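You operate a simulated robot arm through the tools that you are given. There is no shell and no other tool. Be economical: measure what you need, move in short steps, check, and stop when the job is done.

You run a simulated robot arm. Do the job below in one go: nothing can be reset, and whatever is moved stays where it is left.

## Task
The potato cake is done: switch the grill off and put the cake on the white plate.
Fine: shut the grill door again.

It is judged by the outcome, as a careful person would: the job done as asked, and still so three seconds after it is handed in. It fails if anything else is knocked over, pushed out of place, dropped, spilled or broken.

## Robot
A 7-joint arm with a two-finger gripper on a trunk, on a base that drives. Base frame: it is fixed to the floor where the robot stands at the start and does not move with it; the origin is under the middle of the robot, x ahead of it, y to its left, z up; the surface under the hand at the start is at about z = 906. Units: mm, degrees, N and s.
With the tool pointing down near the work surface it reaches from about 180 to 700 mm from the robot's upright axis, wherever it stands. Its first joint turns from -166.0 to 166.0 degrees. Places, roughly: black grill pan (25x32x4 cm) [600, 200, 600]; dial four of the cooker [500, 100, 800]; grill dial of the cooker [500, 0, 800]; grill door of the cooker [500, 100, 700]; oven dial of the cooker [600, 0, 800]; plate [-800, 2100, 900]. Payload 2.94 kg.
The tool frame sits at the grasp point between the pads (the TCP): z along the fingers, y along the line on which they close. The tips reach 30 mm beyond it. Largest opening 138 mm; the body of the gripper starts 109 mm behind the TCP.
Orientation is that of the tool frame in the base frame, as a unit quaternion [w, x, y, z]. With the fingers straight down and closing along the base's y, the tool's x points along the base's -x, its y along +y and its z along -z.

## Interface
- The arm moves only by the tool arm_command. Its argument "motion" is one flat list of numbers, 7 for each row, row after row: the shift along the tool's x, y, z in mm, then the turn, a rotation vector about the tool's x, y, z in degrees, then the finger opening in mm, from 0 to 138. In form: [dx, dy, dz, wx, wy, wz, claw, dx, dy, dz, wx, wy, wz, claw, ...]. A call has 1 to 10 rows; each row shifts and turns the commanded pose from where the row before left it, along the tool's axes as they then stand. Each row takes 0.2 s and may step no farther than 50 mm and 8.6 degrees from the row before; otherwise, or with a gripper value out of range, the whole call is refused. Where a pose cannot be reached the arm comes as near as it can. A force on the tool above 70 N (or 10 N above the force at the start of the call, whichever is more), or a blocked arm, ends the call early, and 0.2 s more pass. The fingers move at their own pace and stop on an object; they squeeze with about 32 N. The grip force told is the motor's: it shows also when the fingers shut on nothing. Time passes only in rows, and 0.2 s behind the last, so rows that do not move let the fingers close. The reply holds the time, the measured pose of the TCP, the force on the tool along the base axes, the opening and the grip force, in the units named above and with some noise, with the torque about the TCP (base axes, N m) and any sound that the robot's microphone picked up.
- Cameras (640 x 400 px; columns grow to the right, rows downward): "scene" is now at [-7.8, 132.7, 1358]; the picture's right is [-0.04, -1.00, 0.00], its down [-0.80, 0.03, -0.60] and it looks along [0.60, -0.02, -0.80] (base axes); focal length 256 px, centre (320, 200). "wrist" rides on the gripper at [71, 19, -146] in the tool frame; the picture's right is [-0.26, 0.97, 0.00], its down [-0.85, -0.23, -0.48] and it looks along [-0.46, -0.12, 0.88] (tool axes); focal length 280 px, centre (320, 200). There is no depth. A picture from a camera that has moved, and an enlarged one, comes with that camera's place and axes in the base frame and with its lens.
- snapshot(camera): a new picture of that camera. The clock stands still meanwhile.
- slide_trunk(by): slides the trunk up (or, below 0, down) by that many mm; the arm and the scene camera ride with it, the base frame stays. It gives what a move gives, with no picture.
- steer(legs): drives the robot by 1 to 6 legs, each [ahead, left, turn to the left] in mm, mm and degrees, along the robot's own axes; the way and the turn of a leg run together, so that a leg with both is an arc; at most 1500 mm and 180 degrees a leg. The arm and the cameras ride along, it lands a little off, and it stops where it bumps. It gives what a move gives.
- aim_head(pan, tilt): turns the head with the scene camera to pan (to the left, within 86 degrees either way) and tilt (down, from -29 to 69), counted from straight ahead of the robot. It gives what a move gives.
- inspect(camera, box): a new picture of the part [left, top, right, bottom] of that camera's present view, enlarged. The clock stands still meanwhile.
- job_done(): hands the job in; it is judged then, once.

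Work in short steps. Places have to be worked out from the pictures, the camera data and where the tool is seen: move nearer, look again, correct. Check each grasp and each placing, and mend what went wrong. You have 120 turns and 90 pictures in all, those below and enlarged ones among them. Open the gripper and draw the arm clear of the work before you hand the job in, unless the task says otherwise; then end with one line.

The tools are called after "Emit:" by a JSON object that holds its "op" and its "data". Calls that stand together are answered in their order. arm_command: Moves the arm, as the interface text tells. Its arguments: {"type":"object","properties":{"motion":{"type":"array","items":{"type":"number"}}},"required":["motion"]} The other tools are called the same way: slide_trunk (by) slides the trunk up or down; steer (legs) drives the base; aim_head (pan, tilt) turns the head that bears the scene camera; snapshot (camera) takes a picture; inspect (camera, box) takes an enlarged picture of a part of a camera's view; job_done () hands the job in.

At the start:

```text
time: 0.0
tcp_pos: [491.3, 141.1, 989.4]
orientation: [0.0, 0.0, 1.0, 0.0]
ft_force: [0.6, -0.6, 0.1]
wrist_torque: [-0.02, 0.01, -0.03]
finger_gap: 137.8
finger_force: 0.1
trunk travel left (down, up): [-225.0, 229.0]
robot x, y, heading: [2.6, -1.2, -0.1]
head pan, tilt: [-2.2, 53.3]
```

scene: 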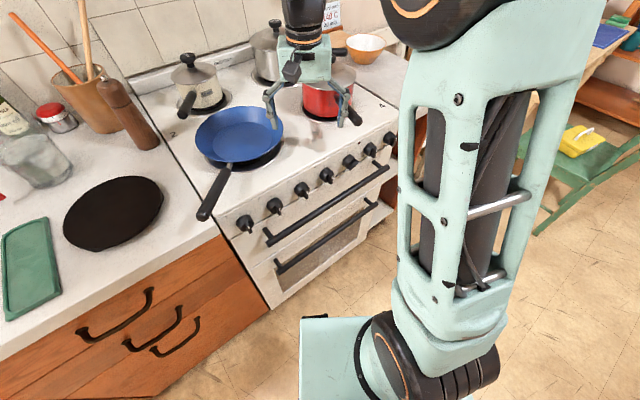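
wrist: 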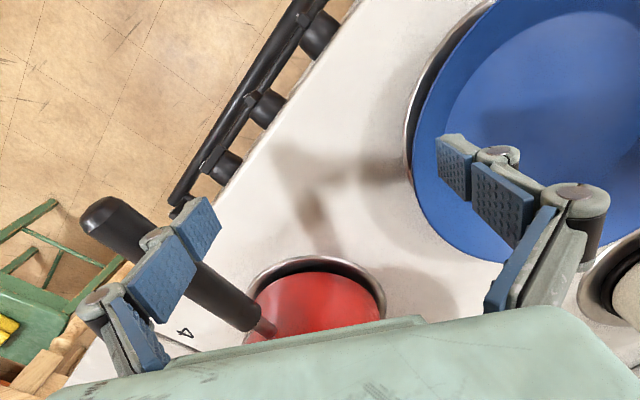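

The cooker front shows six dials and two handles (the grill door above, the oven below). I'll enlarge the dial area to tell which dial is which.

Emit:
{"op": "inspect", "data": {"camera": "scene", "box": [220, 120, 420, 300]}}

```text
2.22 times, centred on (320, 210) of scene
camera zoom: at [-7.8, 132.7, 1358.0], right [-0.04, -1.0, 0.0], down [-0.8, 0.03, -0.6], along [0.6, -0.02, -0.8], focal length 568 px, centre (320, 178)
```

zoom: 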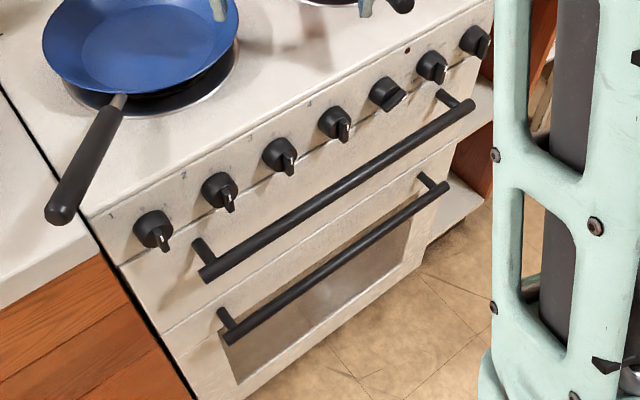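

Seven dials are visible. By projection the turned one, at about (554, 21), fits the grill dial, and the cooker front is turned about 34° from me. I'll raise the hand clear of the pots, then look around before driving.

Emit:
{"op": "arm_command", "data": {"motion": [0, 0, -50, 0, 0, 0, 138, 0, 0, -50, 0, 0, 0, 138, 0, 0, -50, 0, 0, 0, 138]}}

Emit:
{"op": "aim_head", "data": {"pan": -60, "tilt": 40}}

Emit:
{"op": "snapshot", "data": {"camera": "scene"}}

Emit:
{"op": "aim_head", "data": {"pan": 80, "tilt": 35}}

Emit:
{"op": "snapshot", "data": {"camera": "scene"}}

```text
time: 0.8
tcp_pos: [492.4, 142.0, 1136.9]
orientation: [0.0, 0.001, 1.0, 0.001]
ft_force: [0.0, 0.2, 0.6]
wrist_torque: [0.02, -0.03, -0.02]
finger_gap: 138.2
finger_force: 0.0
trunk travel left (down, up): [-225.0, 229.0]
robot x, y, heading: [0.2, -3.8, 0.0]
head pan, tilt: [-2.2, 53.3]
```

```text
time: 2.1
tcp_pos: [492.6, 142.2, 1136.7]
orientation: [0.0, 0.0, 1.0, 0.0]
ft_force: [0.3, -0.7, 0.6]
wrist_torque: [0.0, -0.02, 0.01]
finger_gap: 137.9
finger_force: 0.0
trunk travel left (down, up): [-225.0, 229.0]
robot x, y, heading: [2.1, 0.6, 0.0]
head pan, tilt: [-60.0, 40.0]
```

```text
86 pictures are left
camera scene: at [-38.9, 62.0, 1376.6], right [-0.87, -0.5, 0.0], down [-0.32, 0.56, -0.77], along [0.38, -0.66, -0.64], focal length 256 px, centre (320, 200)
```

scene: 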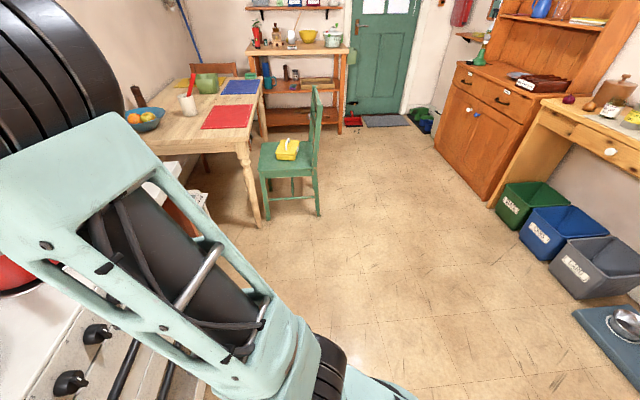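

```text
time: 4.3
tcp_pos: [493.0, 142.6, 1137.2]
orientation: [0.0, 0.0, 1.0, 0.0]
ft_force: [0.1, -0.6, -1.2]
wrist_torque: [0.0, 0.01, 0.01]
finger_gap: 138.1
finger_force: 0.0
trunk travel left (down, up): [-225.0, 229.0]
robot x, y, heading: [-0.7, 1.4, 0.0]
head pan, tilt: [80.0, 35.0]
```

```text
85 pictures are left
camera scene: at [-66.2, 222.3, 1384.1], right [0.98, -0.17, 0.0], down [-0.1, -0.56, -0.82], along [0.14, 0.81, -0.57], focal length 256 px, centre (320, 200)
```

scene: 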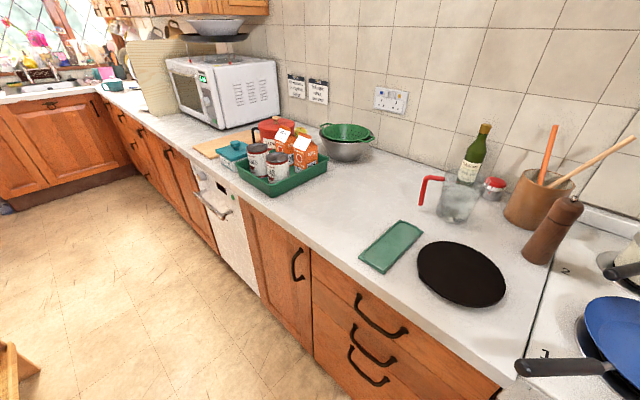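

The floor is clear. I'll back off, strafe right and turn 34° left to face the cooker squarely, still at a distance.

Emit:
{"op": "steer", "data": {"legs": [[-250, 0, 0], [0, -336, 0], [0, 0, 34], [0, -120, 0]]}}

Emit:
{"op": "aim_head", "data": {"pan": 0, "tilt": 40}}

Emit:
{"op": "snapshot", "data": {"camera": "scene"}}

```text
time: 12.2
tcp_pos: [144.2, -40.6, 1137.6]
orientation: [0.0, -0.3, 0.954, 0.0]
ft_force: [-0.5, -0.7, 0.6]
wrist_torque: [-0.02, -0.02, 0.0]
finger_gap: 137.8
finger_force: 0.1
trunk travel left (down, up): [-225.0, 229.0]
robot x, y, heading: [-181.8, -438.2, 35.0]
head pan, tilt: [80.0, 35.0]
```

```text
time: 13.8
tcp_pos: [144.6, -41.7, 1136.8]
orientation: [0.0, -0.3, 0.954, 0.001]
ft_force: [0.3, 0.5, 1.0]
wrist_torque: [0.01, 0.02, 0.0]
finger_gap: 138.1
finger_force: 0.2
trunk travel left (down, up): [-225.0, 229.0]
robot x, y, heading: [-178.0, -438.6, 34.9]
head pan, tilt: [0.0, 40.0]
```

```text
84 pictures are left
camera scene: at [-253.5, -324.0, 1376.6], right [0.57, -0.82, 0.0], down [-0.53, -0.37, -0.77], along [0.63, 0.44, -0.64], focal length 256 px, centre (320, 200)
```

scene: 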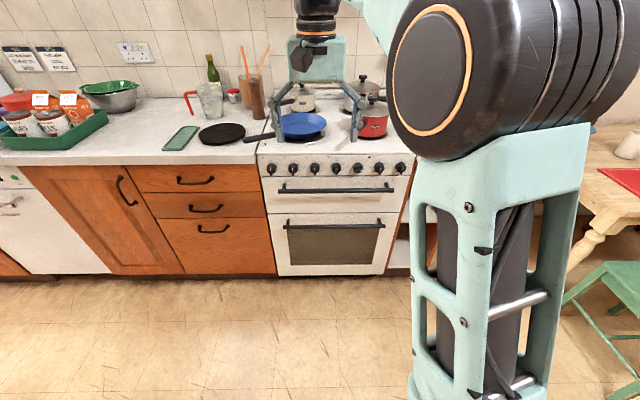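

Now facing the cooker squarely. I'll turn the tool to point horizontally at the cooker, well clear of it.

Emit:
{"op": "arm_command", "data": {"motion": [0, 0, 0, 0, -8.5, 0, 138, 0, 0, 0, 0, -8.5, 0, 138, 0, 0, 0, 0, -8.5, 0, 138, 0, 0, 0, 0, -8.5, 0, 138, 0, 0, 0, 0, -8.5, 0, 138, 0, 0, 0, 0, -8.5, 0, 138, 0, 0, 0, 0, -8.5, 0, 138, 0, 0, 0, 0, -8.5, 0, 138, 0, 0, 0, 0, -8.5, 0, 138, 0, 0, 0, 0, -8.5, 0, 138]}}

Emit:
{"op": "arm_command", "data": {"motion": [0, 0, 0, 0, -5, 0, 138, 0, 0, 0, 0, 0, 0, 60]}}

Emit:
{"op": "slide_trunk", "data": {"by": -220}}

Emit:
{"op": "snapshot", "data": {"camera": "wrist"}}

Emit:
{"op": "snapshot", "data": {"camera": "scene"}}

```text
time: 15.5
tcp_pos: [61.9, 10.9, 1136.5]
orientation: [0.461, -0.333, 0.791, 0.224]
ft_force: [0.7, -0.5, 0.9]
wrist_torque: [0.02, 0.01, 0.02]
finger_gap: 138.1
finger_force: 0.0
trunk travel left (down, up): [-225.0, 229.0]
robot x, y, heading: [-180.3, -439.9, 34.6]
head pan, tilt: [0.0, 40.0]
stopped in row 8: the arm was blocked; the commanded pose is now the measured one
```

```text
time: 15.9
tcp_pos: [106.9, -27.5, 1154.7]
orientation: [0.489, -0.256, 0.79, 0.266]
ft_force: [1.0, 0.6, 0.0]
wrist_torque: [0.02, -0.04, -0.04]
finger_gap: 100.6
finger_force: 2.4
trunk travel left (down, up): [-225.0, 229.0]
robot x, y, heading: [-180.9, -435.2, 34.7]
head pan, tilt: [0.0, 40.0]
stopped in row 2: the arm was blocked; the commanded pose is now the measured one
```

```text
time: 18.3
tcp_pos: [105.9, -29.0, 934.9]
orientation: [0.489, -0.255, 0.791, 0.265]
ft_force: [0.0, -0.4, -0.6]
wrist_torque: [0.0, 0.01, -0.01]
finger_gap: 59.8
finger_force: 0.1
trunk travel left (down, up): [-5.0, 449.0]
robot x, y, heading: [-179.4, -438.6, 34.8]
head pan, tilt: [0.0, 40.0]
```

```text
83 pictures are left
camera wrist: at [-27.8, -121.7, 929.7], right [-0.54, 0.74, 0.4], down [0.18, -0.36, 0.91], along [0.82, 0.56, 0.06], focal length 280 px, centre (320, 200)
```

wrist: 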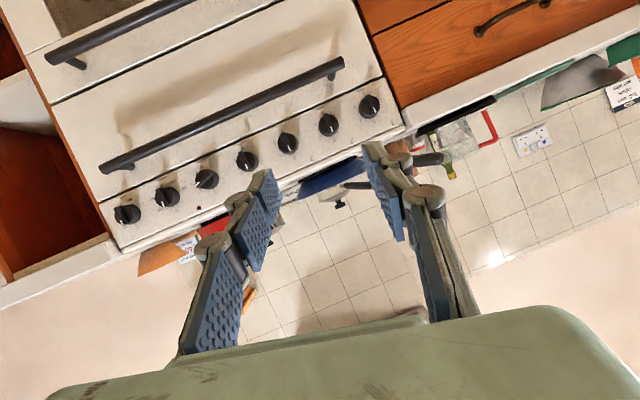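

```text
82 pictures are left
camera scene: at [-270.3, -436.9, 1153.3], right [-0.77, -0.64, 0.0], down [-0.43, 0.52, -0.74], along [0.47, -0.57, -0.67], focal length 256 px, centre (320, 200)
```

scene: 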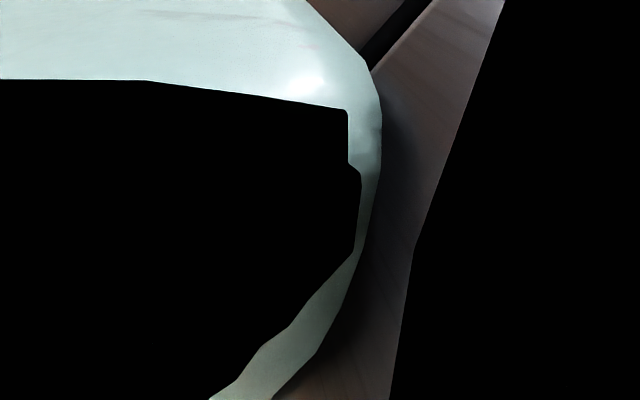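

The elbow brushed the head, and the tool stopped short of horizontal. I'll push the hand forward over free space, then finish the rotation and re-aim the head.

Emit:
{"op": "arm_command", "data": {"motion": [-20, -6.4, 45, 0, 0, 0, 60, -20, -6.4, 45, 0, 0, 0, 60, -20, -6.4, 45, 0, 0, 0, 60, -20, -6.4, 45, 0, 0, 0, 60, 0, 0, 0, 2.3, -5.8, -2.05, 60, 0, 0, 0, 2.3, -5.8, -2.05, 60, 0, 0, 0, 2.3, -5.8, -2.05, 60, 0, 0, 0, 2.3, -5.8, -2.05, 60]}}

Emit:
{"op": "aim_head", "data": {"pan": 0, "tilt": 35}}

Emit:
{"op": "snapshot", "data": {"camera": "scene"}}

Emit:
{"op": "snapshot", "data": {"camera": "wrist"}}

```text
time: 18.7
tcp_pos: [-13.4, 73.6, 940.2]
orientation: [0.434, -0.383, 0.735, 0.352]
ft_force: [0.5, -1.1, 0.3]
wrist_torque: [0.0, 0.04, 0.02]
finger_gap: 60.4
finger_force: 0.1
trunk travel left (down, up): [-5.0, 449.0]
robot x, y, heading: [-181.3, -436.4, 34.9]
head pan, tilt: [0.0, 40.0]
stopped in row 2: the arm was blocked; the commanded pose is now the measured one
```

```text
time: 19.4
tcp_pos: [-14.0, 75.2, 940.5]
orientation: [0.433, -0.385, 0.734, 0.353]
ft_force: [-0.9, -0.1, -0.1]
wrist_torque: [-0.04, 0.0, 0.02]
finger_gap: 60.0
finger_force: 0.1
trunk travel left (down, up): [-5.0, 449.0]
robot x, y, heading: [-181.2, -438.9, 34.8]
head pan, tilt: [0.0, 35.0]
```

```text
81 pictures are left
camera scene: at [-250.7, -422.8, 1164.9], right [-0.57, -0.82, 0.0], down [-0.47, 0.32, -0.82], along [0.68, -0.47, -0.57], focal length 256 px, centre (320, 200)
```

scene: 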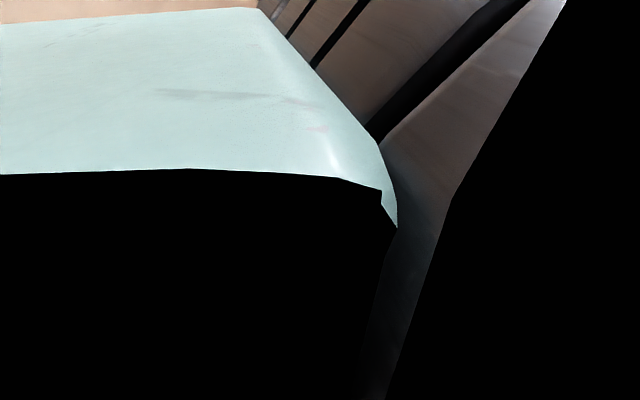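

```text
80 pictures are left
camera wrist: at [-107.5, -56.7, 932.8], right [-0.75, 0.51, 0.42], down [0.31, -0.29, 0.91], along [0.58, 0.81, 0.06], focal length 280 px, centre (320, 200)
```

wrist: 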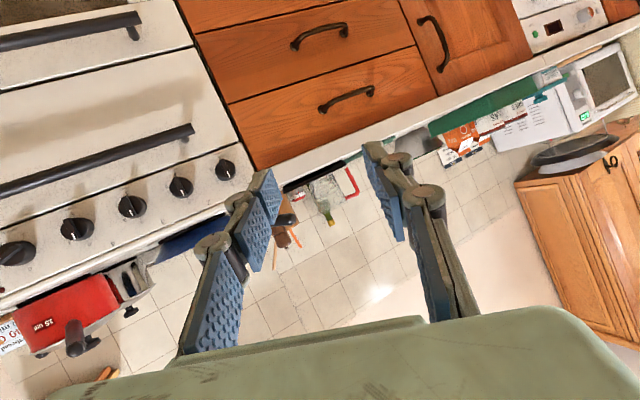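

The elbow is jammed against the head. I'll back the hand out the way it came (to the right), tilting it down again, in a short step.

Emit:
{"op": "arm_command", "data": {"motion": [-3, -38, -11, 0, 0, 0, 60, -3, -38, -11, 0, 0, 0, 60, -3, -38, -11, 0, 0, 0, 60]}}

Emit:
{"op": "snapshot", "data": {"camera": "scene"}}

```text
time: 20.2
tcp_pos: [77.6, -2.4, 939.1]
orientation: [0.435, -0.384, 0.735, 0.351]
ft_force: [0.5, -0.1, -0.7]
wrist_torque: [0.03, -0.02, -0.01]
finger_gap: 60.0
finger_force: 0.0
trunk travel left (down, up): [-5.0, 449.0]
robot x, y, heading: [-179.2, -436.5, 34.8]
head pan, tilt: [0.0, 35.0]
```

```text
79 pictures are left
camera scene: at [-251.3, -322.2, 1164.1], right [0.57, -0.82, 0.0], down [-0.47, -0.33, -0.82], along [0.67, 0.47, -0.57], focal length 256 px, centre (320, 200)
```

scene: 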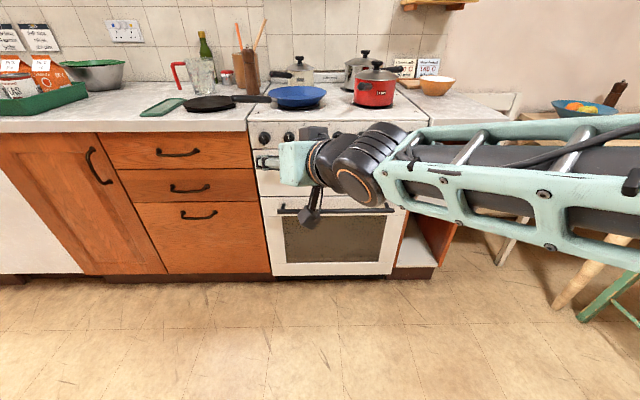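

Freed. The head sees properly again, and the elbow is out to the right. The hand is about 200 mm left of my centreline, so I'll move it right and forward, then rotate it square to the cooker.

Emit:
{"op": "arm_command", "data": {"motion": [1.2, -39, -22, 0, 0, 0, 60, 1.2, -39, -22, 0, 0, 0, 60, 1.2, -39, -22, 0, 0, 0, 60, -21, -23, 39, 0, 0, 0, 60, -21, -23, 39, 0, 0, 0, 60]}}

Emit:
{"op": "arm_command", "data": {"motion": [0, 0, 0, 5.9, -4.9, -1, 60, 0, 0, 0, 5.9, -4.9, -1, 60, 0, 0, 0, 5.9, -4.9, -1, 60, 0, 0, 0, 5.9, -4.9, -1, 60, 0, 0, 0, 5.7, -4.9, -1, 60]}}

Emit:
{"op": "snapshot", "data": {"camera": "scene"}}

Emit:
{"op": "snapshot", "data": {"camera": "wrist"}}

```text
time: 21.4
tcp_pos: [236.0, -57.9, 941.1]
orientation: [0.435, -0.385, 0.734, 0.351]
ft_force: [0.1, 0.5, 0.1]
wrist_torque: [-0.05, 0.02, -0.03]
finger_gap: 60.1
finger_force: 0.0
trunk travel left (down, up): [-5.0, 449.0]
robot x, y, heading: [-179.8, -436.3, 34.9]
head pan, tilt: [0.0, 35.0]
```

```text
time: 22.6
tcp_pos: [237.2, -57.5, 938.8]
orientation: [0.676, -0.211, 0.674, 0.208]
ft_force: [0.4, -0.9, 0.4]
wrist_torque: [-0.01, 0.04, 0.05]
finger_gap: 60.2
finger_force: 0.0
trunk travel left (down, up): [-5.0, 449.0]
robot x, y, heading: [-182.8, -438.8, 34.9]
head pan, tilt: [0.0, 35.0]
```

```text
78 pictures are left
camera scene: at [-251.4, -322.2, 1164.2], right [0.58, -0.82, 0.0], down [-0.47, -0.33, -0.82], along [0.67, 0.47, -0.57], focal length 256 px, centre (320, 200)
```

scene: 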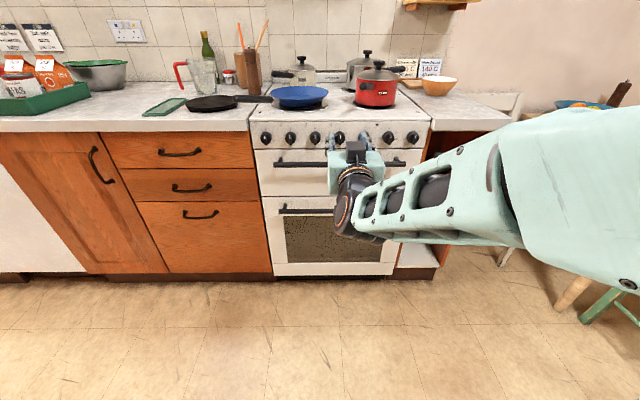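

```text
77 pictures are left
camera wrist: at [105.0, -123.4, 867.8], right [-0.55, 0.8, 0.26], down [-0.27, -0.46, 0.85], along [0.79, 0.4, 0.46], focal length 280 px, centre (320, 200)
```

wrist: 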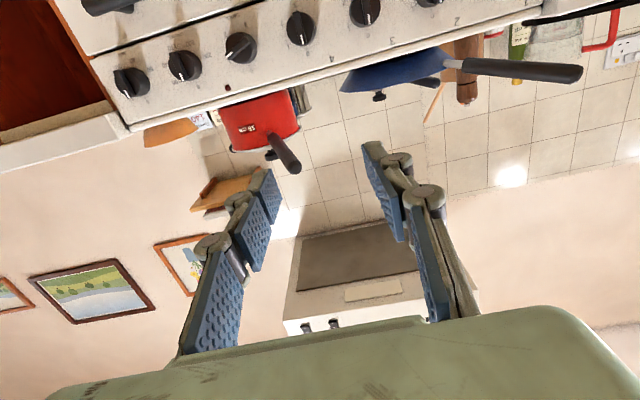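

The hand is now square to the cooker. I'll enlarge the dials to read the labels and pointers.

Emit:
{"op": "inspect", "data": {"camera": "wrist", "box": [80, 0, 460, 150]}}

Emit:
{"op": "inspect", "data": {"camera": "scene", "box": [240, 80, 440, 205]}}

```text
1.68 times, centred on (270, 75) of wrist
camera zoom: at [105.0, -123.4, 867.8], right [-0.55, 0.8, 0.26], down [-0.27, -0.46, 0.85], along [0.79, 0.4, 0.46], focal length 472 px, centre (404, 410)
```

zoom: 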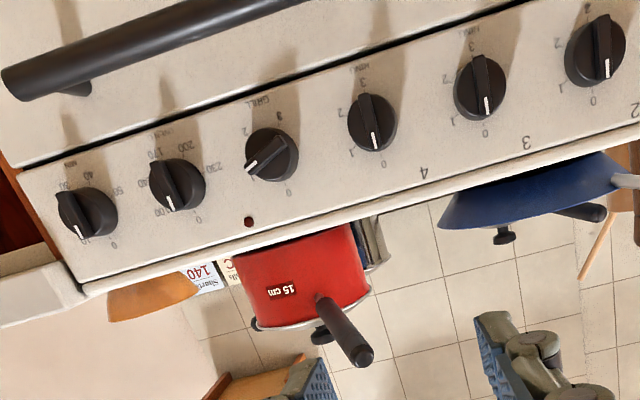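

```text
3.20 times, centred on (340, 142) of scene
camera zoom: at [-251.4, -322.2, 1164.2], right [0.58, -0.82, 0.0], down [-0.47, -0.33, -0.82], along [0.67, 0.47, -0.57], focal length 819 px, centre (256, 384)
```

zoom: 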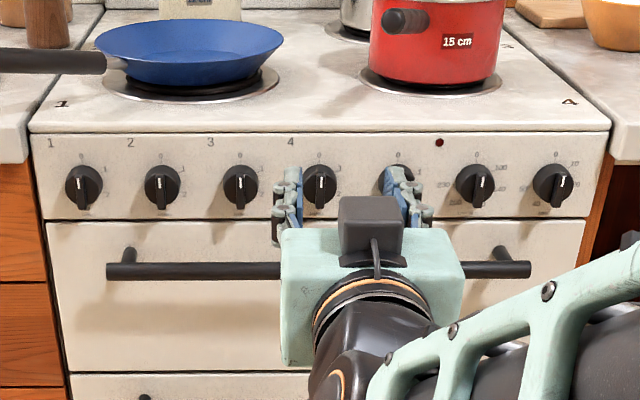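

The label by the fifth dial reads GRILL: "0" is at the top and the pointer is about 60° clockwise of it. Two views put it at about (543, 46, 836). I'll line the hand up in front of it and roll +60° so the fingers straddle the ridge.

Emit:
{"op": "arm_command", "data": {"motion": [34, -30, 0, 0, 0, 0, 70, 34, -30, 0, 0, 0, 0, 70, 34, -30, 0, 0, 0, 0, 70, 0, 0, 0, 0, 0, 8.5, 70, 0, 0, 0, 0, 0, 8.5, 70, 0, 0, 0, 0, 0, 8.5, 70, 0, 0, 0, 0, 0, 8.5, 70, 0, 0, 0, 0, 0, 8.5, 70, 0, 0, 0, 0, 0, 8.5, 70, 0, 0, 0, 0, 0, 8.5, 70]}}

Emit:
{"op": "snapshot", "data": {"camera": "wrist"}}

Emit:
{"op": "snapshot", "data": {"camera": "scene"}}

```text
time: 24.8
tcp_pos: [293.8, -128.2, 839.5]
orientation: [0.483, 0.152, 0.69, 0.517]
ft_force: [-0.2, -0.2, 0.0]
wrist_torque: [-0.04, -0.03, -0.02]
finger_gap: 70.2
finger_force: 0.0
out of reach, approached as far as the arm can: row 3
trunk travel left (down, up): [-5.0, 449.0]
robot x, y, heading: [-179.3, -438.5, 34.9]
head pan, tilt: [0.0, 35.0]
```

```text
74 pictures are left
camera wrist: at [133.0, -150.7, 819.0], right [-0.15, 0.22, 0.96], down [0.09, -0.97, 0.23], along [0.98, 0.12, 0.13], focal length 280 px, centre (320, 200)
```

wrist: 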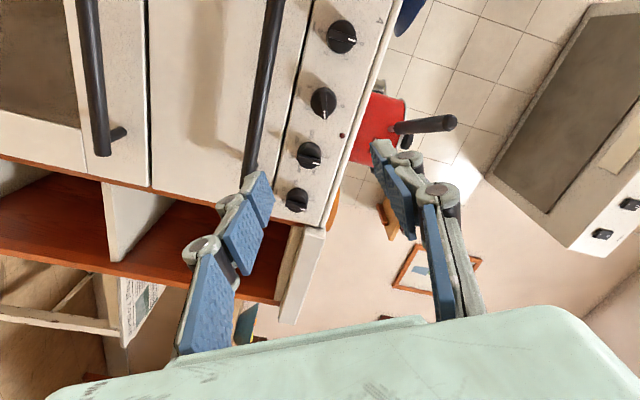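

```text
73 pictures are left
camera scene: at [-251.2, -322.3, 1164.1], right [0.57, -0.82, 0.0], down [-0.47, -0.33, -0.82], along [0.67, 0.47, -0.57], focal length 256 px, centre (320, 200)
```

scene: 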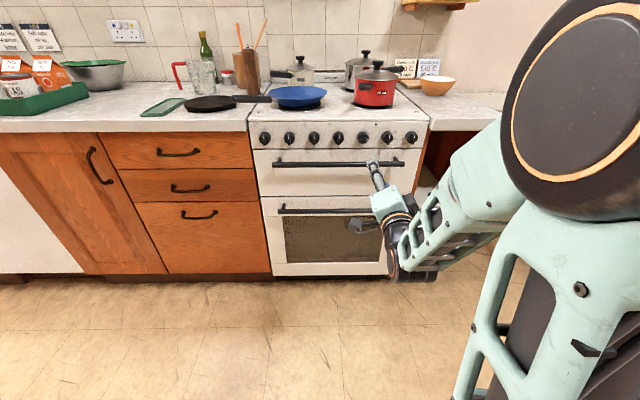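

The hand is straight ahead of me and aligned with the grill dial (lateral and height match). The dial is about 300 mm further on, so I'll drive forward 200 mm and look again.

Emit:
{"op": "steer", "data": {"legs": [[200, 0, 0]]}}

Emit:
{"op": "snapshot", "data": {"camera": "scene"}}

Emit:
{"op": "snapshot", "data": {"camera": "wrist"}}

```text
time: 26.4
tcp_pos: [453.8, -13.2, 839.8]
orientation: [0.482, 0.148, 0.691, 0.518]
ft_force: [-0.1, -0.9, -0.3]
wrist_torque: [-0.04, 0.01, 0.02]
finger_gap: 70.1
finger_force: 0.0
trunk travel left (down, up): [-5.0, 449.0]
robot x, y, heading: [-18.4, -321.3, 35.2]
head pan, tilt: [0.0, 35.0]
```

```text
72 pictures are left
camera scene: at [-89.7, -209.2, 1164.1], right [0.57, -0.82, 0.0], down [-0.47, -0.33, -0.82], along [0.67, 0.47, -0.57], focal length 256 px, centre (320, 200)
```

scene: 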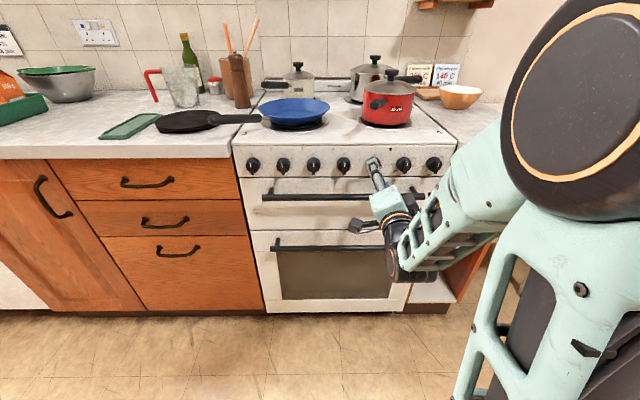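

```text
71 pictures are left
camera wrist: at [293.9, -36.3, 818.9], right [-0.16, 0.22, 0.96], down [0.09, -0.97, 0.24], along [0.98, 0.13, 0.13], focal length 280 px, centre (320, 200)
```

wrist: 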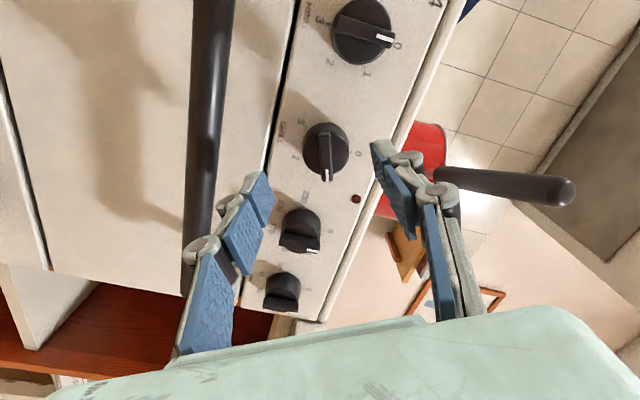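

The pointer shows about 60–70° clockwise. The hand's axis points roughly 5 mm left of and 3 mm below the dial's centre, so I'll correct that and advance 50 mm.

Emit:
{"op": "arm_command", "data": {"motion": [-5.8, 0, 25, 0, 0, 0, 70, 0, 0, 25, 0, 0, 0, 70]}}

Emit:
{"op": "snapshot", "data": {"camera": "wrist"}}

```text
time: 27.0
tcp_pos: [497.5, 11.6, 842.7]
orientation: [0.482, 0.15, 0.691, 0.518]
ft_force: [-7.2, -5.1, 0.7]
wrist_torque: [0.02, -0.01, 0.16]
finger_gap: 70.9
finger_force: 0.9
trunk travel left (down, up): [-5.0, 449.0]
robot x, y, heading: [-14.7, -321.3, 35.4]
head pan, tilt: [0.0, 35.0]
```

```text
70 pictures are left
camera wrist: at [337.4, -11.9, 822.7], right [-0.15, 0.22, 0.96], down [0.09, -0.97, 0.24], along [0.98, 0.13, 0.13], focal length 280 px, centre (320, 200)
```

wrist: 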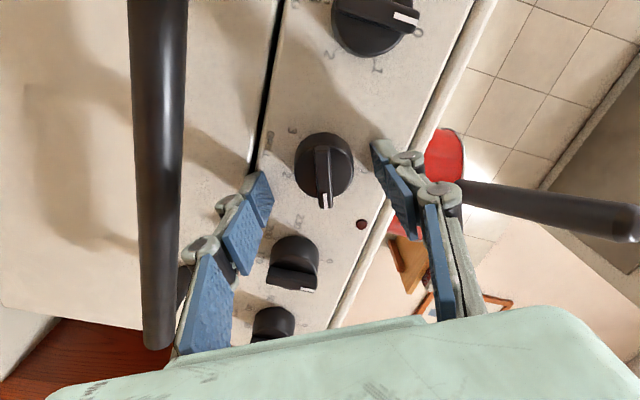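

A slight contact (9 N) at the upper finger, probably the hob's lip above the panel. The hand is centred on the knob. I'll back off 10 mm, narrow the opening to 56 mm and advance again.

Emit:
{"op": "arm_command", "data": {"motion": [0, 0, -12, 0, 0, 0, 56, 0, 0, 0, 0, 0, 0, 56, 0, 0, 12, 0, 0, 0, 56, 0, 0, 8, 0, 0, 0, 56]}}

Emit:
{"op": "snapshot", "data": {"camera": "wrist"}}

```text
time: 28.0
tcp_pos: [495.2, 12.6, 846.5]
orientation: [0.483, 0.147, 0.689, 0.52]
ft_force: [-41.7, -23.3, 17.8]
wrist_torque: [0.1, 0.06, 0.48]
finger_gap: 37.6
finger_force: 28.3
trunk travel left (down, up): [-5.0, 449.0]
robot x, y, heading: [-18.2, -325.8, 35.3]
head pan, tilt: [0.0, 35.0]
stopped in row 4: the force on the tool passed its limit at 79 N (the readings are from after the stop); the commanded pose is now the measured one
```

```text
69 pictures are left
camera wrist: at [335.2, -11.9, 825.1], right [-0.16, 0.22, 0.96], down [0.1, -0.97, 0.23], along [0.98, 0.13, 0.14], focal length 280 px, centre (320, 200)
```

wrist: 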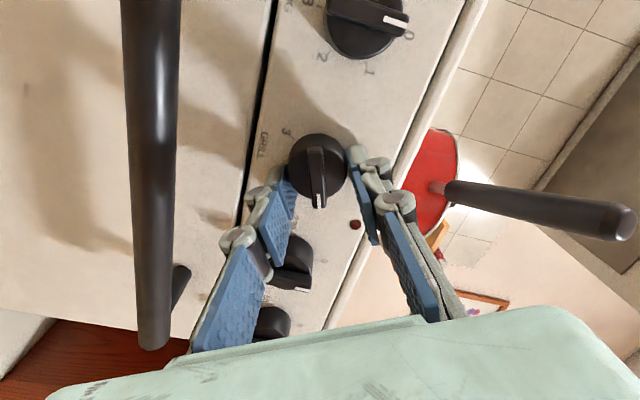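

The push hit 79 N and the gap reads 37.6, so something is being pressed, perhaps a tip on the knob's rim. I'll back off 25 mm and check.

Emit:
{"op": "arm_command", "data": {"motion": [0, 0, -25, 0, 0, 0, 60, 0, 0, 0, 0, 0, 0, 60]}}

Emit:
{"op": "inspect", "data": {"camera": "wrist", "box": [160, 60, 480, 260]}}

Emit:
{"op": "inspect", "data": {"camera": "scene", "box": [280, 100, 440, 250]}}

```text
time: 28.6
tcp_pos: [479.3, -2.4, 839.5]
orientation: [0.48, 0.15, 0.694, 0.515]
ft_force: [0.4, 0.5, 0.6]
wrist_torque: [-0.01, 0.03, -0.01]
finger_gap: 60.0
finger_force: 0.0
trunk travel left (down, up): [-5.0, 449.0]
robot x, y, heading: [-15.7, -325.5, 35.2]
head pan, tilt: [0.0, 35.0]
```

```text
2.00 times, centred on (320, 160) of wrist
camera zoom: at [319.5, -26.0, 820.0], right [-0.15, 0.23, 0.96], down [0.09, -0.97, 0.24], along [0.98, 0.13, 0.12], focal length 561 px, centre (320, 280)
```

zoom: 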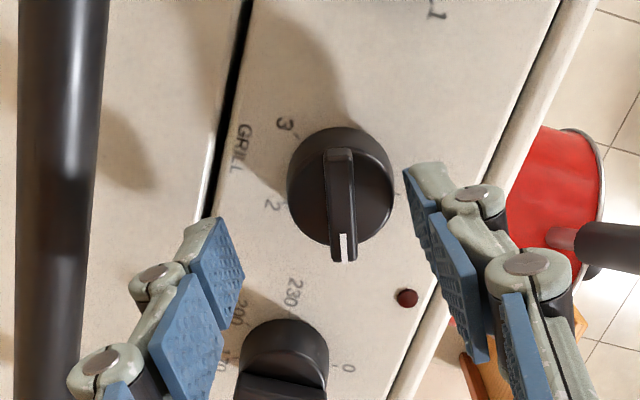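

```text
2.67 times, centred on (360, 175) of scene
camera zoom: at [-90.3, -209.7, 1164.1], right [0.57, -0.82, 0.0], down [-0.47, -0.33, -0.82], along [0.67, 0.47, -0.57], focal length 682 px, centre (213, 267)
```

zoom: 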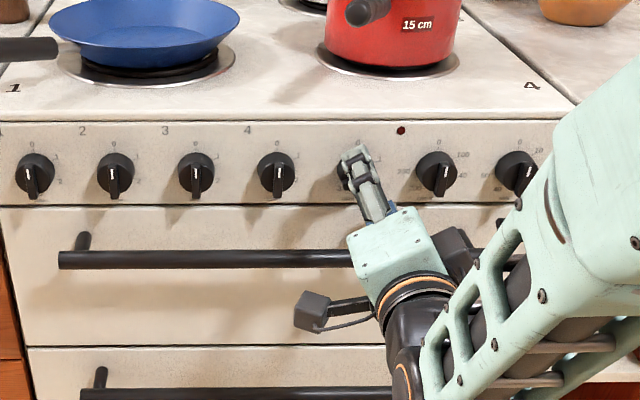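

The zoom shows the knob about 6 mm up and 6 mm left of the hand's axis, so the upper finger was landing on the knob's disc. The ridge stands out in front of the disc. I'll recentre, advance to just short of the disc and close on the ridge.

Emit:
{"op": "arm_command", "data": {"motion": [2.5, 8.4, 0, 0, 0, 0, 50, 0, 0, 10, 0, 0, 0, 50, 0, 0, 8, 0, 0, 0, 50]}}

Emit:
{"op": "inspect", "data": {"camera": "wrist", "box": [160, 60, 480, 260]}}

```text
time: 29.4
tcp_pos: [492.1, 13.4, 844.8]
orientation: [0.48, 0.15, 0.694, 0.516]
ft_force: [-0.5, 0.0, -0.5]
wrist_torque: [0.0, 0.0, 0.0]
finger_gap: 49.8
finger_force: 0.1
trunk travel left (down, up): [-5.0, 449.0]
robot x, y, heading: [-17.5, -326.9, 34.8]
head pan, tilt: [0.0, 35.0]
```

```text
2.00 times, centred on (320, 160) of wrist
camera zoom: at [331.5, -10.9, 826.0], right [-0.15, 0.22, 0.96], down [0.1, -0.97, 0.24], along [0.98, 0.13, 0.12], focal length 561 px, centre (320, 280)
```

zoom: 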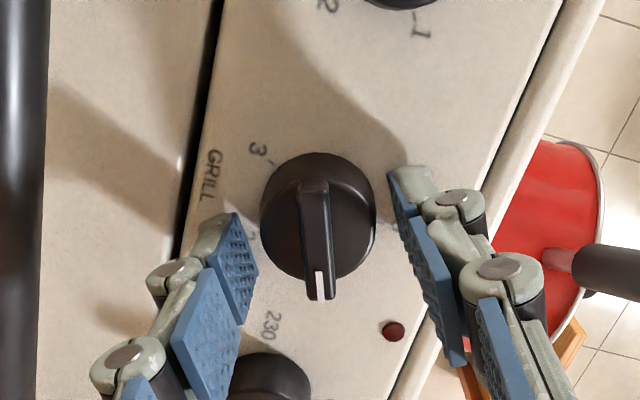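

The knob is centred between the fingers, with no contact. I'll close on the ridge.

Emit:
{"op": "arm_command", "data": {"motion": [0, 0, 0, 0, 0, 0, 25, 0, 0, 0, 0, 0, 0, 0, 0, 0, 0, 0, 0, 0, 0, 0, 0, 0, 0, 0, 0, 0]}}

Emit:
{"op": "inspect", "data": {"camera": "wrist", "box": [160, 60, 480, 260]}}

```text
time: 30.4
tcp_pos: [492.6, 12.6, 846.4]
orientation: [0.48, 0.15, 0.693, 0.516]
ft_force: [0.4, 2.6, 2.9]
wrist_torque: [0.05, -0.02, 0.17]
finger_gap: 36.7
finger_force: 44.7
trunk travel left (down, up): [-5.0, 449.0]
robot x, y, heading: [-18.3, -321.9, 35.1]
head pan, tilt: [0.0, 35.0]
```

```text
2.00 times, centred on (320, 160) of wrist
camera zoom: at [331.4, -10.6, 826.4], right [-0.15, 0.22, 0.96], down [0.1, -0.97, 0.24], along [0.98, 0.13, 0.12], focal length 561 px, centre (320, 280)
```

zoom: 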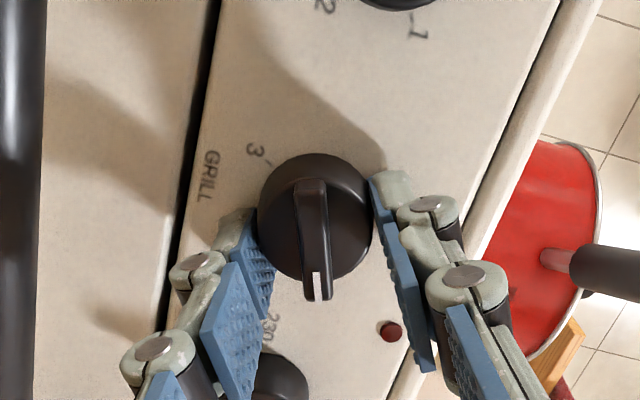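

It has gripped the disc (36.7 mm across). I'll turn counter-clockwise (−z) two steps and check that the knob follows.

Emit:
{"op": "arm_command", "data": {"motion": [0, 0, 0, 0, 0, -8, 0, 0, 0, 0, 0, 0, -8, 0, 0, 0, 0, 0, 0, -8, 0]}}

Emit:
{"op": "inspect", "data": {"camera": "wrist", "box": [160, 60, 480, 260]}}

```text
time: 31.2
tcp_pos: [489.9, 14.9, 847.0]
orientation: [0.578, 0.002, 0.709, 0.404]
ft_force: [2.0, 8.0, 7.4]
wrist_torque: [0.74, -0.99, -0.44]
finger_gap: 36.2
finger_force: 44.5
trunk travel left (down, up): [-5.0, 449.0]
robot x, y, heading: [-15.0, -327.5, 35.0]
head pan, tilt: [0.0, 35.0]
```

```text
2.00 times, centred on (320, 160) of wrist
camera zoom: at [338.7, -21.3, 800.3], right [-0.36, 0.53, 0.77], down [0.0, -0.83, 0.56], along [0.93, 0.2, 0.3], focal length 561 px, centre (320, 280)
```

zoom: 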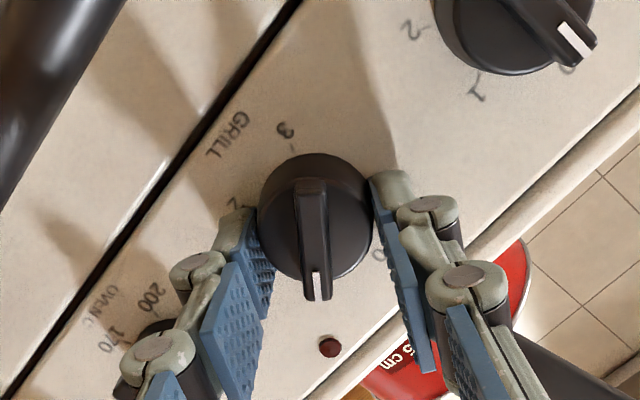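

The knob follows the hand. I'll continue turning.

Emit:
{"op": "arm_command", "data": {"motion": [0, 0, 0, 0, 0, -8, 0, 0, 0, 0, 0, 0, -8, 0, 0, 0, 0, 0, 0, -8, 0, 0, 0, 0, 0, 0, -8, 0]}}

Emit:
{"op": "inspect", "data": {"camera": "wrist", "box": [160, 60, 480, 260]}}

```text
time: 32.2
tcp_pos: [489.4, 16.8, 849.8]
orientation: [0.668, -0.196, 0.68, 0.23]
ft_force: [-7.1, 11.8, 15.1]
wrist_torque: [0.77, -0.96, 0.41]
finger_gap: 36.3
finger_force: 45.9
trunk travel left (down, up): [-5.0, 449.0]
robot x, y, heading: [-18.3, -327.0, 34.8]
head pan, tilt: [0.0, 35.0]
```

```text
2.00 times, centred on (320, 160) of wrist
camera zoom: at [356.7, -47.2, 777.9], right [-0.55, 0.78, 0.31], down [-0.23, -0.5, 0.84], along [0.8, 0.39, 0.45], focal length 561 px, centre (320, 280)
```

zoom: 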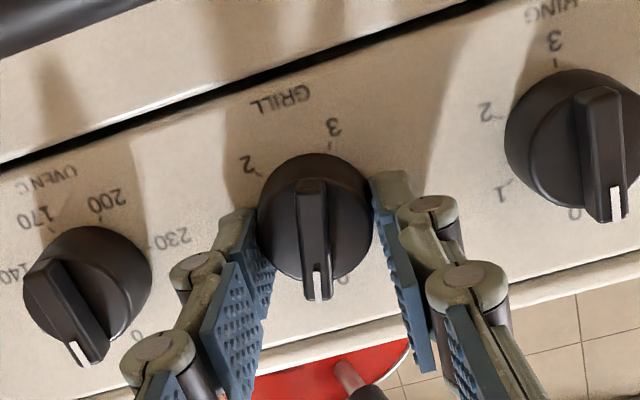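

The knob is still about 16° short of 0 (the pointer is left of the "0" in this flipped view). Two more steps.

Emit:
{"op": "arm_command", "data": {"motion": [2, 0, 0, 0, 0, -8, 0, 0, 0, 0, 0, 0, -8, 0]}}

Emit:
{"op": "inspect", "data": {"camera": "wrist", "box": [160, 60, 480, 260]}}

```text
time: 32.8
tcp_pos: [488.9, 17.9, 847.2]
orientation: [0.695, -0.289, 0.644, 0.136]
ft_force: [-4.3, 20.1, 20.5]
wrist_torque: [0.67, -0.03, 0.7]
finger_gap: 36.7
finger_force: 44.4
trunk travel left (down, up): [-5.0, 449.0]
robot x, y, heading: [-12.5, -326.6, 35.0]
head pan, tilt: [0.0, 35.0]
```

```text
2.00 times, centred on (320, 160) of wrist
camera zoom: at [367.6, -62.5, 773.1], right [-0.58, 0.82, 0.04], down [-0.37, -0.3, 0.88], along [0.73, 0.49, 0.48], focal length 561 px, centre (320, 280)
```

zoom: 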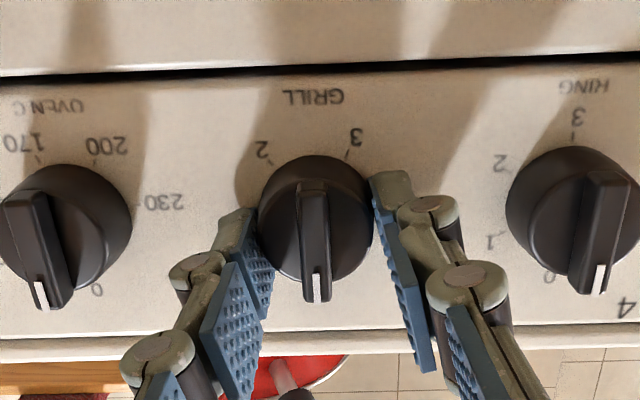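

The pointer now lies straight at the hidden "0", after about 73° of turn (one 72° mark). I'll release, back off and verify.

Emit:
{"op": "arm_command", "data": {"motion": [0, 0, 0, 0, 0, 0, 60, 0, 0, 0, 0, 0, 0, 60, 0, 0, -30, 0, 0, 0, 60, 0, 0, -30, 0, 0, 0, 60]}}

Emit:
{"op": "inspect", "data": {"camera": "wrist", "box": [160, 60, 480, 260]}}

Emit:
{"op": "inspect", "data": {"camera": "scene", "box": [220, 110, 460, 260]}}

```text
time: 33.8
tcp_pos: [451.3, -14.1, 843.9]
orientation: [0.691, -0.286, 0.65, 0.136]
ft_force: [-0.9, -0.5, 0.4]
wrist_torque: [0.03, -0.06, 0.01]
finger_gap: 60.1
finger_force: 0.0
out of reach, approached as far as the arm can: row 4
trunk travel left (down, up): [-5.0, 449.0]
robot x, y, heading: [-16.3, -325.1, 35.1]
head pan, tilt: [0.0, 35.0]
```

```text
2.00 times, centred on (320, 160) of wrist
camera zoom: at [328.9, -93.2, 772.3], right [-0.57, 0.82, 0.04], down [-0.36, -0.3, 0.88], along [0.74, 0.49, 0.47], focal length 561 px, centre (320, 280)
```

zoom: 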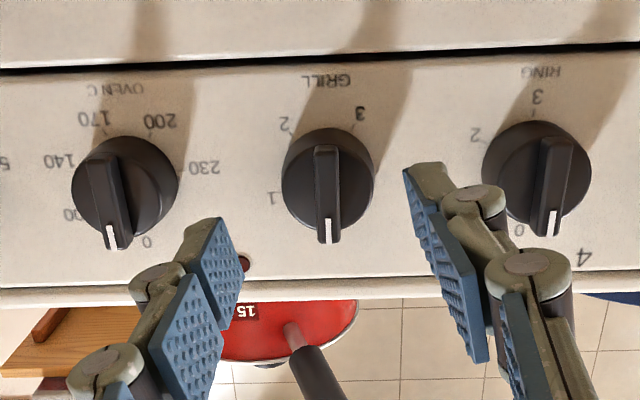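

```text
2.67 times, centred on (340, 185) of scene
camera zoom: at [-90.4, -209.7, 1164.1], right [0.57, -0.82, 0.0], down [-0.47, -0.33, -0.82], along [0.67, 0.47, -0.57], focal length 682 px, centre (267, 240)
```

zoom: 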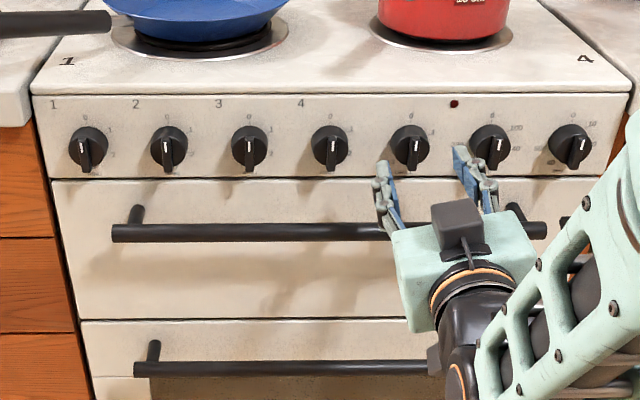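

The grill dial now matches the other dials at 0. The door (handle at about z=749, door spanning roughly z 577–787) looks like a drop flap. I'll back off 110 mm, shift left 70 mm to centre on it, then roll the hand so the fingers close vertically.

Emit:
{"op": "steer", "data": {"legs": [[-110, 0, 0], [0, 70, 0]]}}

Emit:
{"op": "arm_command", "data": {"motion": [0, 0, 20, 0, 0, 8.5, 60, 0, 0, 20, 0, 0, 8.5, 60, 0, 0, 10, 0, 0, 8.5, 60, 0, 0, 0, 0, 0, 8.5, 60, 0, 0, 0, 0, 0, 8.5, 60, 0, 0, 0, 0, 0, 8.5, 60, 0, 0, 0, 0, 0, 8.5, 60, 0, 0, 0, 0, 0, 8.5, 60, 0, 0, 0, 0, 0, 8.5, 60, 0, 0, 0, 0, 0, 8.5, 60]}}

Emit:
{"op": "arm_command", "data": {"motion": [0, 0, 0, 0, 0, 8.5, 60, 0, 0, 0, 0, 0, 8.5, 60]}}

Emit:
{"op": "snapshot", "data": {"camera": "wrist"}}

Emit:
{"op": "snapshot", "data": {"camera": "scene"}}

```text
time: 35.9
tcp_pos: [322.3, -18.5, 846.2]
orientation: [0.691, -0.287, 0.649, 0.135]
ft_force: [0.1, -0.1, 0.7]
wrist_torque: [-0.01, 0.03, 0.0]
finger_gap: 60.4
finger_force: 0.0
trunk travel left (down, up): [-5.0, 449.0]
robot x, y, heading: [-147.9, -331.1, 35.0]
head pan, tilt: [0.0, 35.0]
```

```text
time: 38.1
tcp_pos: [363.2, 9.6, 845.4]
orientation: [0.417, 0.229, 0.672, 0.568]
ft_force: [0.7, -0.2, 0.2]
wrist_torque: [-0.02, -0.03, -0.01]
finger_gap: 60.1
finger_force: 0.1
trunk travel left (down, up): [-5.0, 449.0]
robot x, y, heading: [-144.3, -330.3, 35.0]
head pan, tilt: [0.0, 35.0]
```

```text
time: 38.7
tcp_pos: [362.5, 10.0, 845.6]
orientation: [0.329, 0.326, 0.631, 0.622]
ft_force: [-0.2, 1.2, -0.7]
wrist_torque: [-0.02, 0.0, 0.02]
finger_gap: 60.2
finger_force: 0.0
trunk travel left (down, up): [-5.0, 449.0]
robot x, y, heading: [-149.1, -324.3, 35.5]
head pan, tilt: [0.0, 35.0]
```

```text
59 pictures are left
camera wrist: at [202.0, -13.4, 864.1], right [0.15, -0.2, 0.97], down [0.1, -0.97, -0.22], along [0.98, 0.12, -0.13], focal length 280 px, centre (320, 200)
```

wrist: 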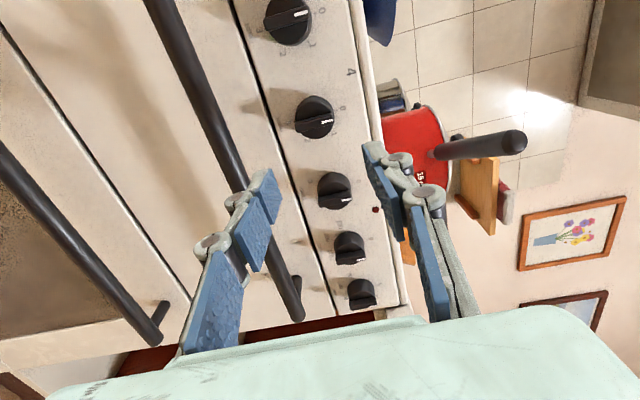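

```text
58 pictures are left
camera scene: at [-219.8, -215.4, 1164.1], right [0.58, -0.82, 0.0], down [-0.47, -0.33, -0.82], along [0.67, 0.47, -0.57], focal length 256 px, centre (320, 200)
```

scene: 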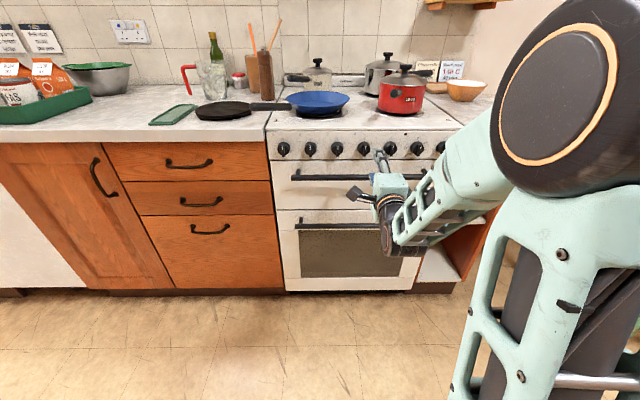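

The hand is rolled correctly. I'll lower about 95 mm to handle height, still well in front of it, and look.

Emit:
{"op": "arm_command", "data": {"motion": [0, -48, 0, 0, 0, 0, 80, 0, -48, 0, 0, 0, 0, 80, 0, 0, 30, 0, 0, 0, 80]}}

Emit:
{"op": "snapshot", "data": {"camera": "wrist"}}

Emit:
{"op": "inspect", "data": {"camera": "scene", "box": [250, 110, 490, 260]}}

```text
time: 39.5
tcp_pos: [387.5, 23.3, 747.8]
orientation: [0.33, 0.324, 0.631, 0.623]
ft_force: [0.0, 0.0, 0.2]
wrist_torque: [0.0, 0.05, -0.02]
finger_gap: 80.0
finger_force: 0.2
trunk travel left (down, up): [-5.0, 449.0]
robot x, y, heading: [-147.8, -332.6, 35.0]
head pan, tilt: [0.0, 35.0]
```

```text
57 pictures are left
camera wrist: at [226.4, 1.3, 766.7], right [0.15, -0.2, 0.97], down [0.1, -0.97, -0.22], along [0.98, 0.12, -0.12], focal length 280 px, centre (320, 200)
```

wrist: 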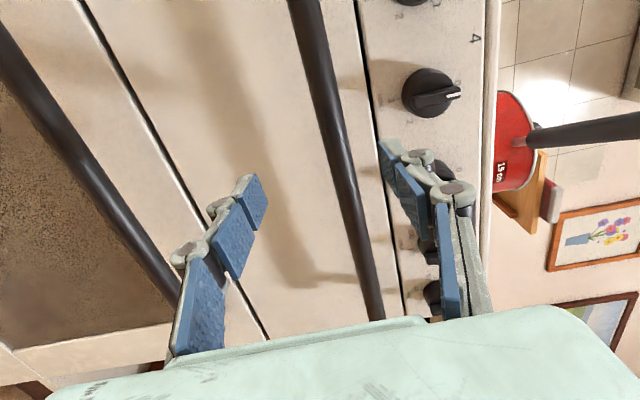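

```text
2.67 times, centred on (370, 185) of scene
camera zoom: at [-219.9, -215.4, 1164.1], right [0.58, -0.82, 0.0], down [-0.47, -0.33, -0.82], along [0.67, 0.47, -0.57], focal length 682 px, centre (187, 240)
```

zoom: 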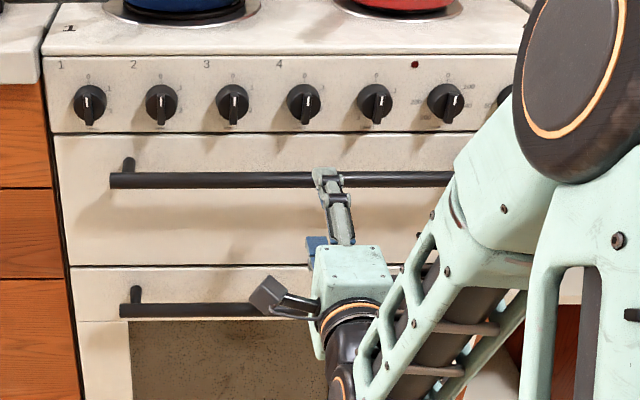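

The bar appears about 13 mm above the hand's axis (z≈761). I'll raise 12 mm and advance 50 mm.

Emit:
{"op": "arm_command", "data": {"motion": [0, 12, 25, 0, 0, 0, 80, 0, 0, 25, 0, 0, 0, 80]}}

Emit:
{"op": "snapshot", "data": {"camera": "wrist"}}

```text
time: 40.1
tcp_pos: [428.0, 54.9, 760.7]
orientation: [0.331, 0.323, 0.632, 0.622]
ft_force: [-0.1, 0.6, 0.9]
wrist_torque: [0.01, 0.05, -0.02]
finger_gap: 79.9
finger_force: 0.0
trunk travel left (down, up): [-5.0, 449.0]
robot x, y, heading: [-144.9, -329.9, 35.1]
head pan, tilt: [0.0, 35.0]
```

```text
55 pictures are left
camera wrist: at [267.9, 30.2, 779.7], right [0.15, -0.2, 0.97], down [0.1, -0.97, -0.22], along [0.98, 0.12, -0.12], focal length 280 px, centre (320, 200)
```

wrist: 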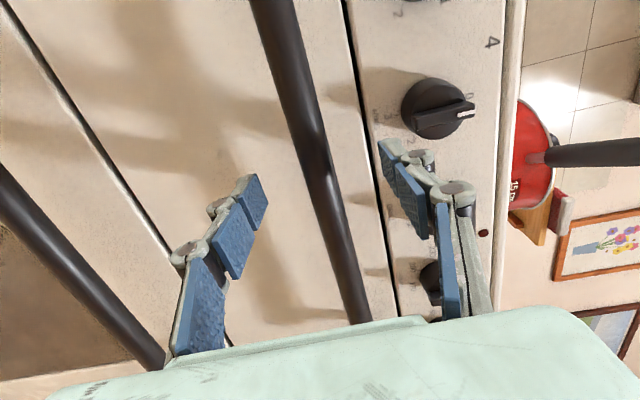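

The bar is centred between the fingers. I'll advance 25 mm more, watching the force, then close.

Emit:
{"op": "arm_command", "data": {"motion": [0, 0, 13, 0, 0, 0, 80, 0, 0, 13, 0, 0, 0, 80]}}

Emit:
{"op": "snapshot", "data": {"camera": "wrist"}}

```text
time: 40.7
tcp_pos: [449.3, 70.0, 760.4]
orientation: [0.33, 0.324, 0.631, 0.623]
ft_force: [0.2, 0.2, -0.7]
wrist_torque: [-0.02, 0.01, 0.01]
finger_gap: 79.9
finger_force: 0.1
trunk travel left (down, up): [-5.0, 449.0]
robot x, y, heading: [-146.8, -332.5, 35.2]
head pan, tilt: [0.0, 35.0]
```

```text
54 pictures are left
camera wrist: at [288.8, 46.2, 779.4], right [0.15, -0.2, 0.97], down [0.1, -0.97, -0.22], along [0.98, 0.12, -0.12], focal length 280 px, centre (320, 200)
```

wrist: 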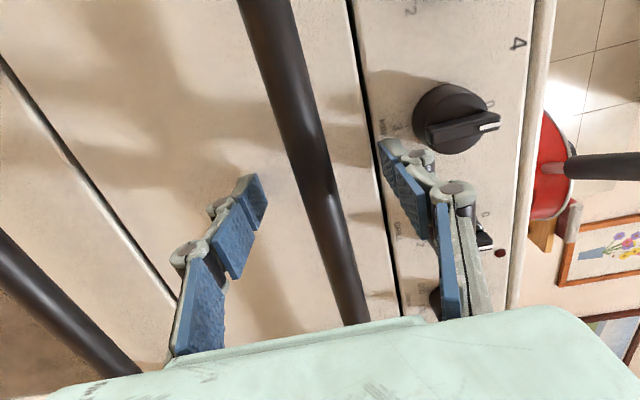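

No contact, and the bar is between the pads. I'll close on it.

Emit:
{"op": "arm_command", "data": {"motion": [0, 0, 0, 0, 0, 0, 40, 0, 0, 0, 0, 0, 0, 10, 0, 0, 0, 0, 0, 0, 10, 0, 0, 0, 0, 0, 0, 10]}}

Emit:
{"op": "snapshot", "data": {"camera": "wrist"}}

```text
time: 41.7
tcp_pos: [449.3, 69.4, 760.8]
orientation: [0.329, 0.324, 0.63, 0.624]
ft_force: [1.1, 1.2, 4.2]
wrist_torque: [0.69, 0.42, 0.04]
finger_gap: 17.9
finger_force: 39.4
trunk travel left (down, up): [-5.0, 449.0]
robot x, y, heading: [-146.2, -329.5, 35.2]
head pan, tilt: [0.0, 35.0]
```

```text
53 pictures are left
camera wrist: at [288.7, 46.2, 780.3], right [0.15, -0.2, 0.97], down [0.1, -0.97, -0.22], along [0.98, 0.12, -0.12], focal length 280 px, centre (320, 200)
```

wrist: 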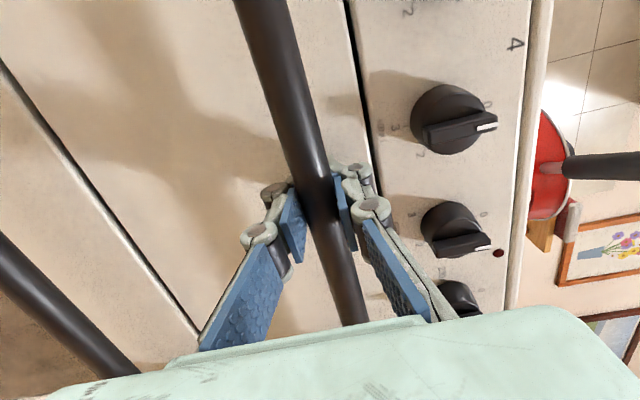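

Firm grip on the bar (17.9 mm). I'll test a small drop-flap arc: pull out, slightly down, pitching 4°.

Emit:
{"op": "arm_command", "data": {"motion": [0, -3.8, -12.8, 4, 0, 0, 10, 0, 0, 0, 0, 0, 0, 10]}}

```text
time: 42.3
tcp_pos: [438.3, 61.9, 756.0]
orientation: [0.318, 0.335, 0.654, 0.6]
ft_force: [-0.7, 0.8, 2.8]
wrist_torque: [0.68, 0.55, 0.41]
finger_gap: 17.9
finger_force: 39.5
trunk travel left (down, up): [-5.0, 449.0]
robot x, y, heading: [-148.3, -328.9, 35.0]
head pan, tilt: [0.0, 35.0]
```

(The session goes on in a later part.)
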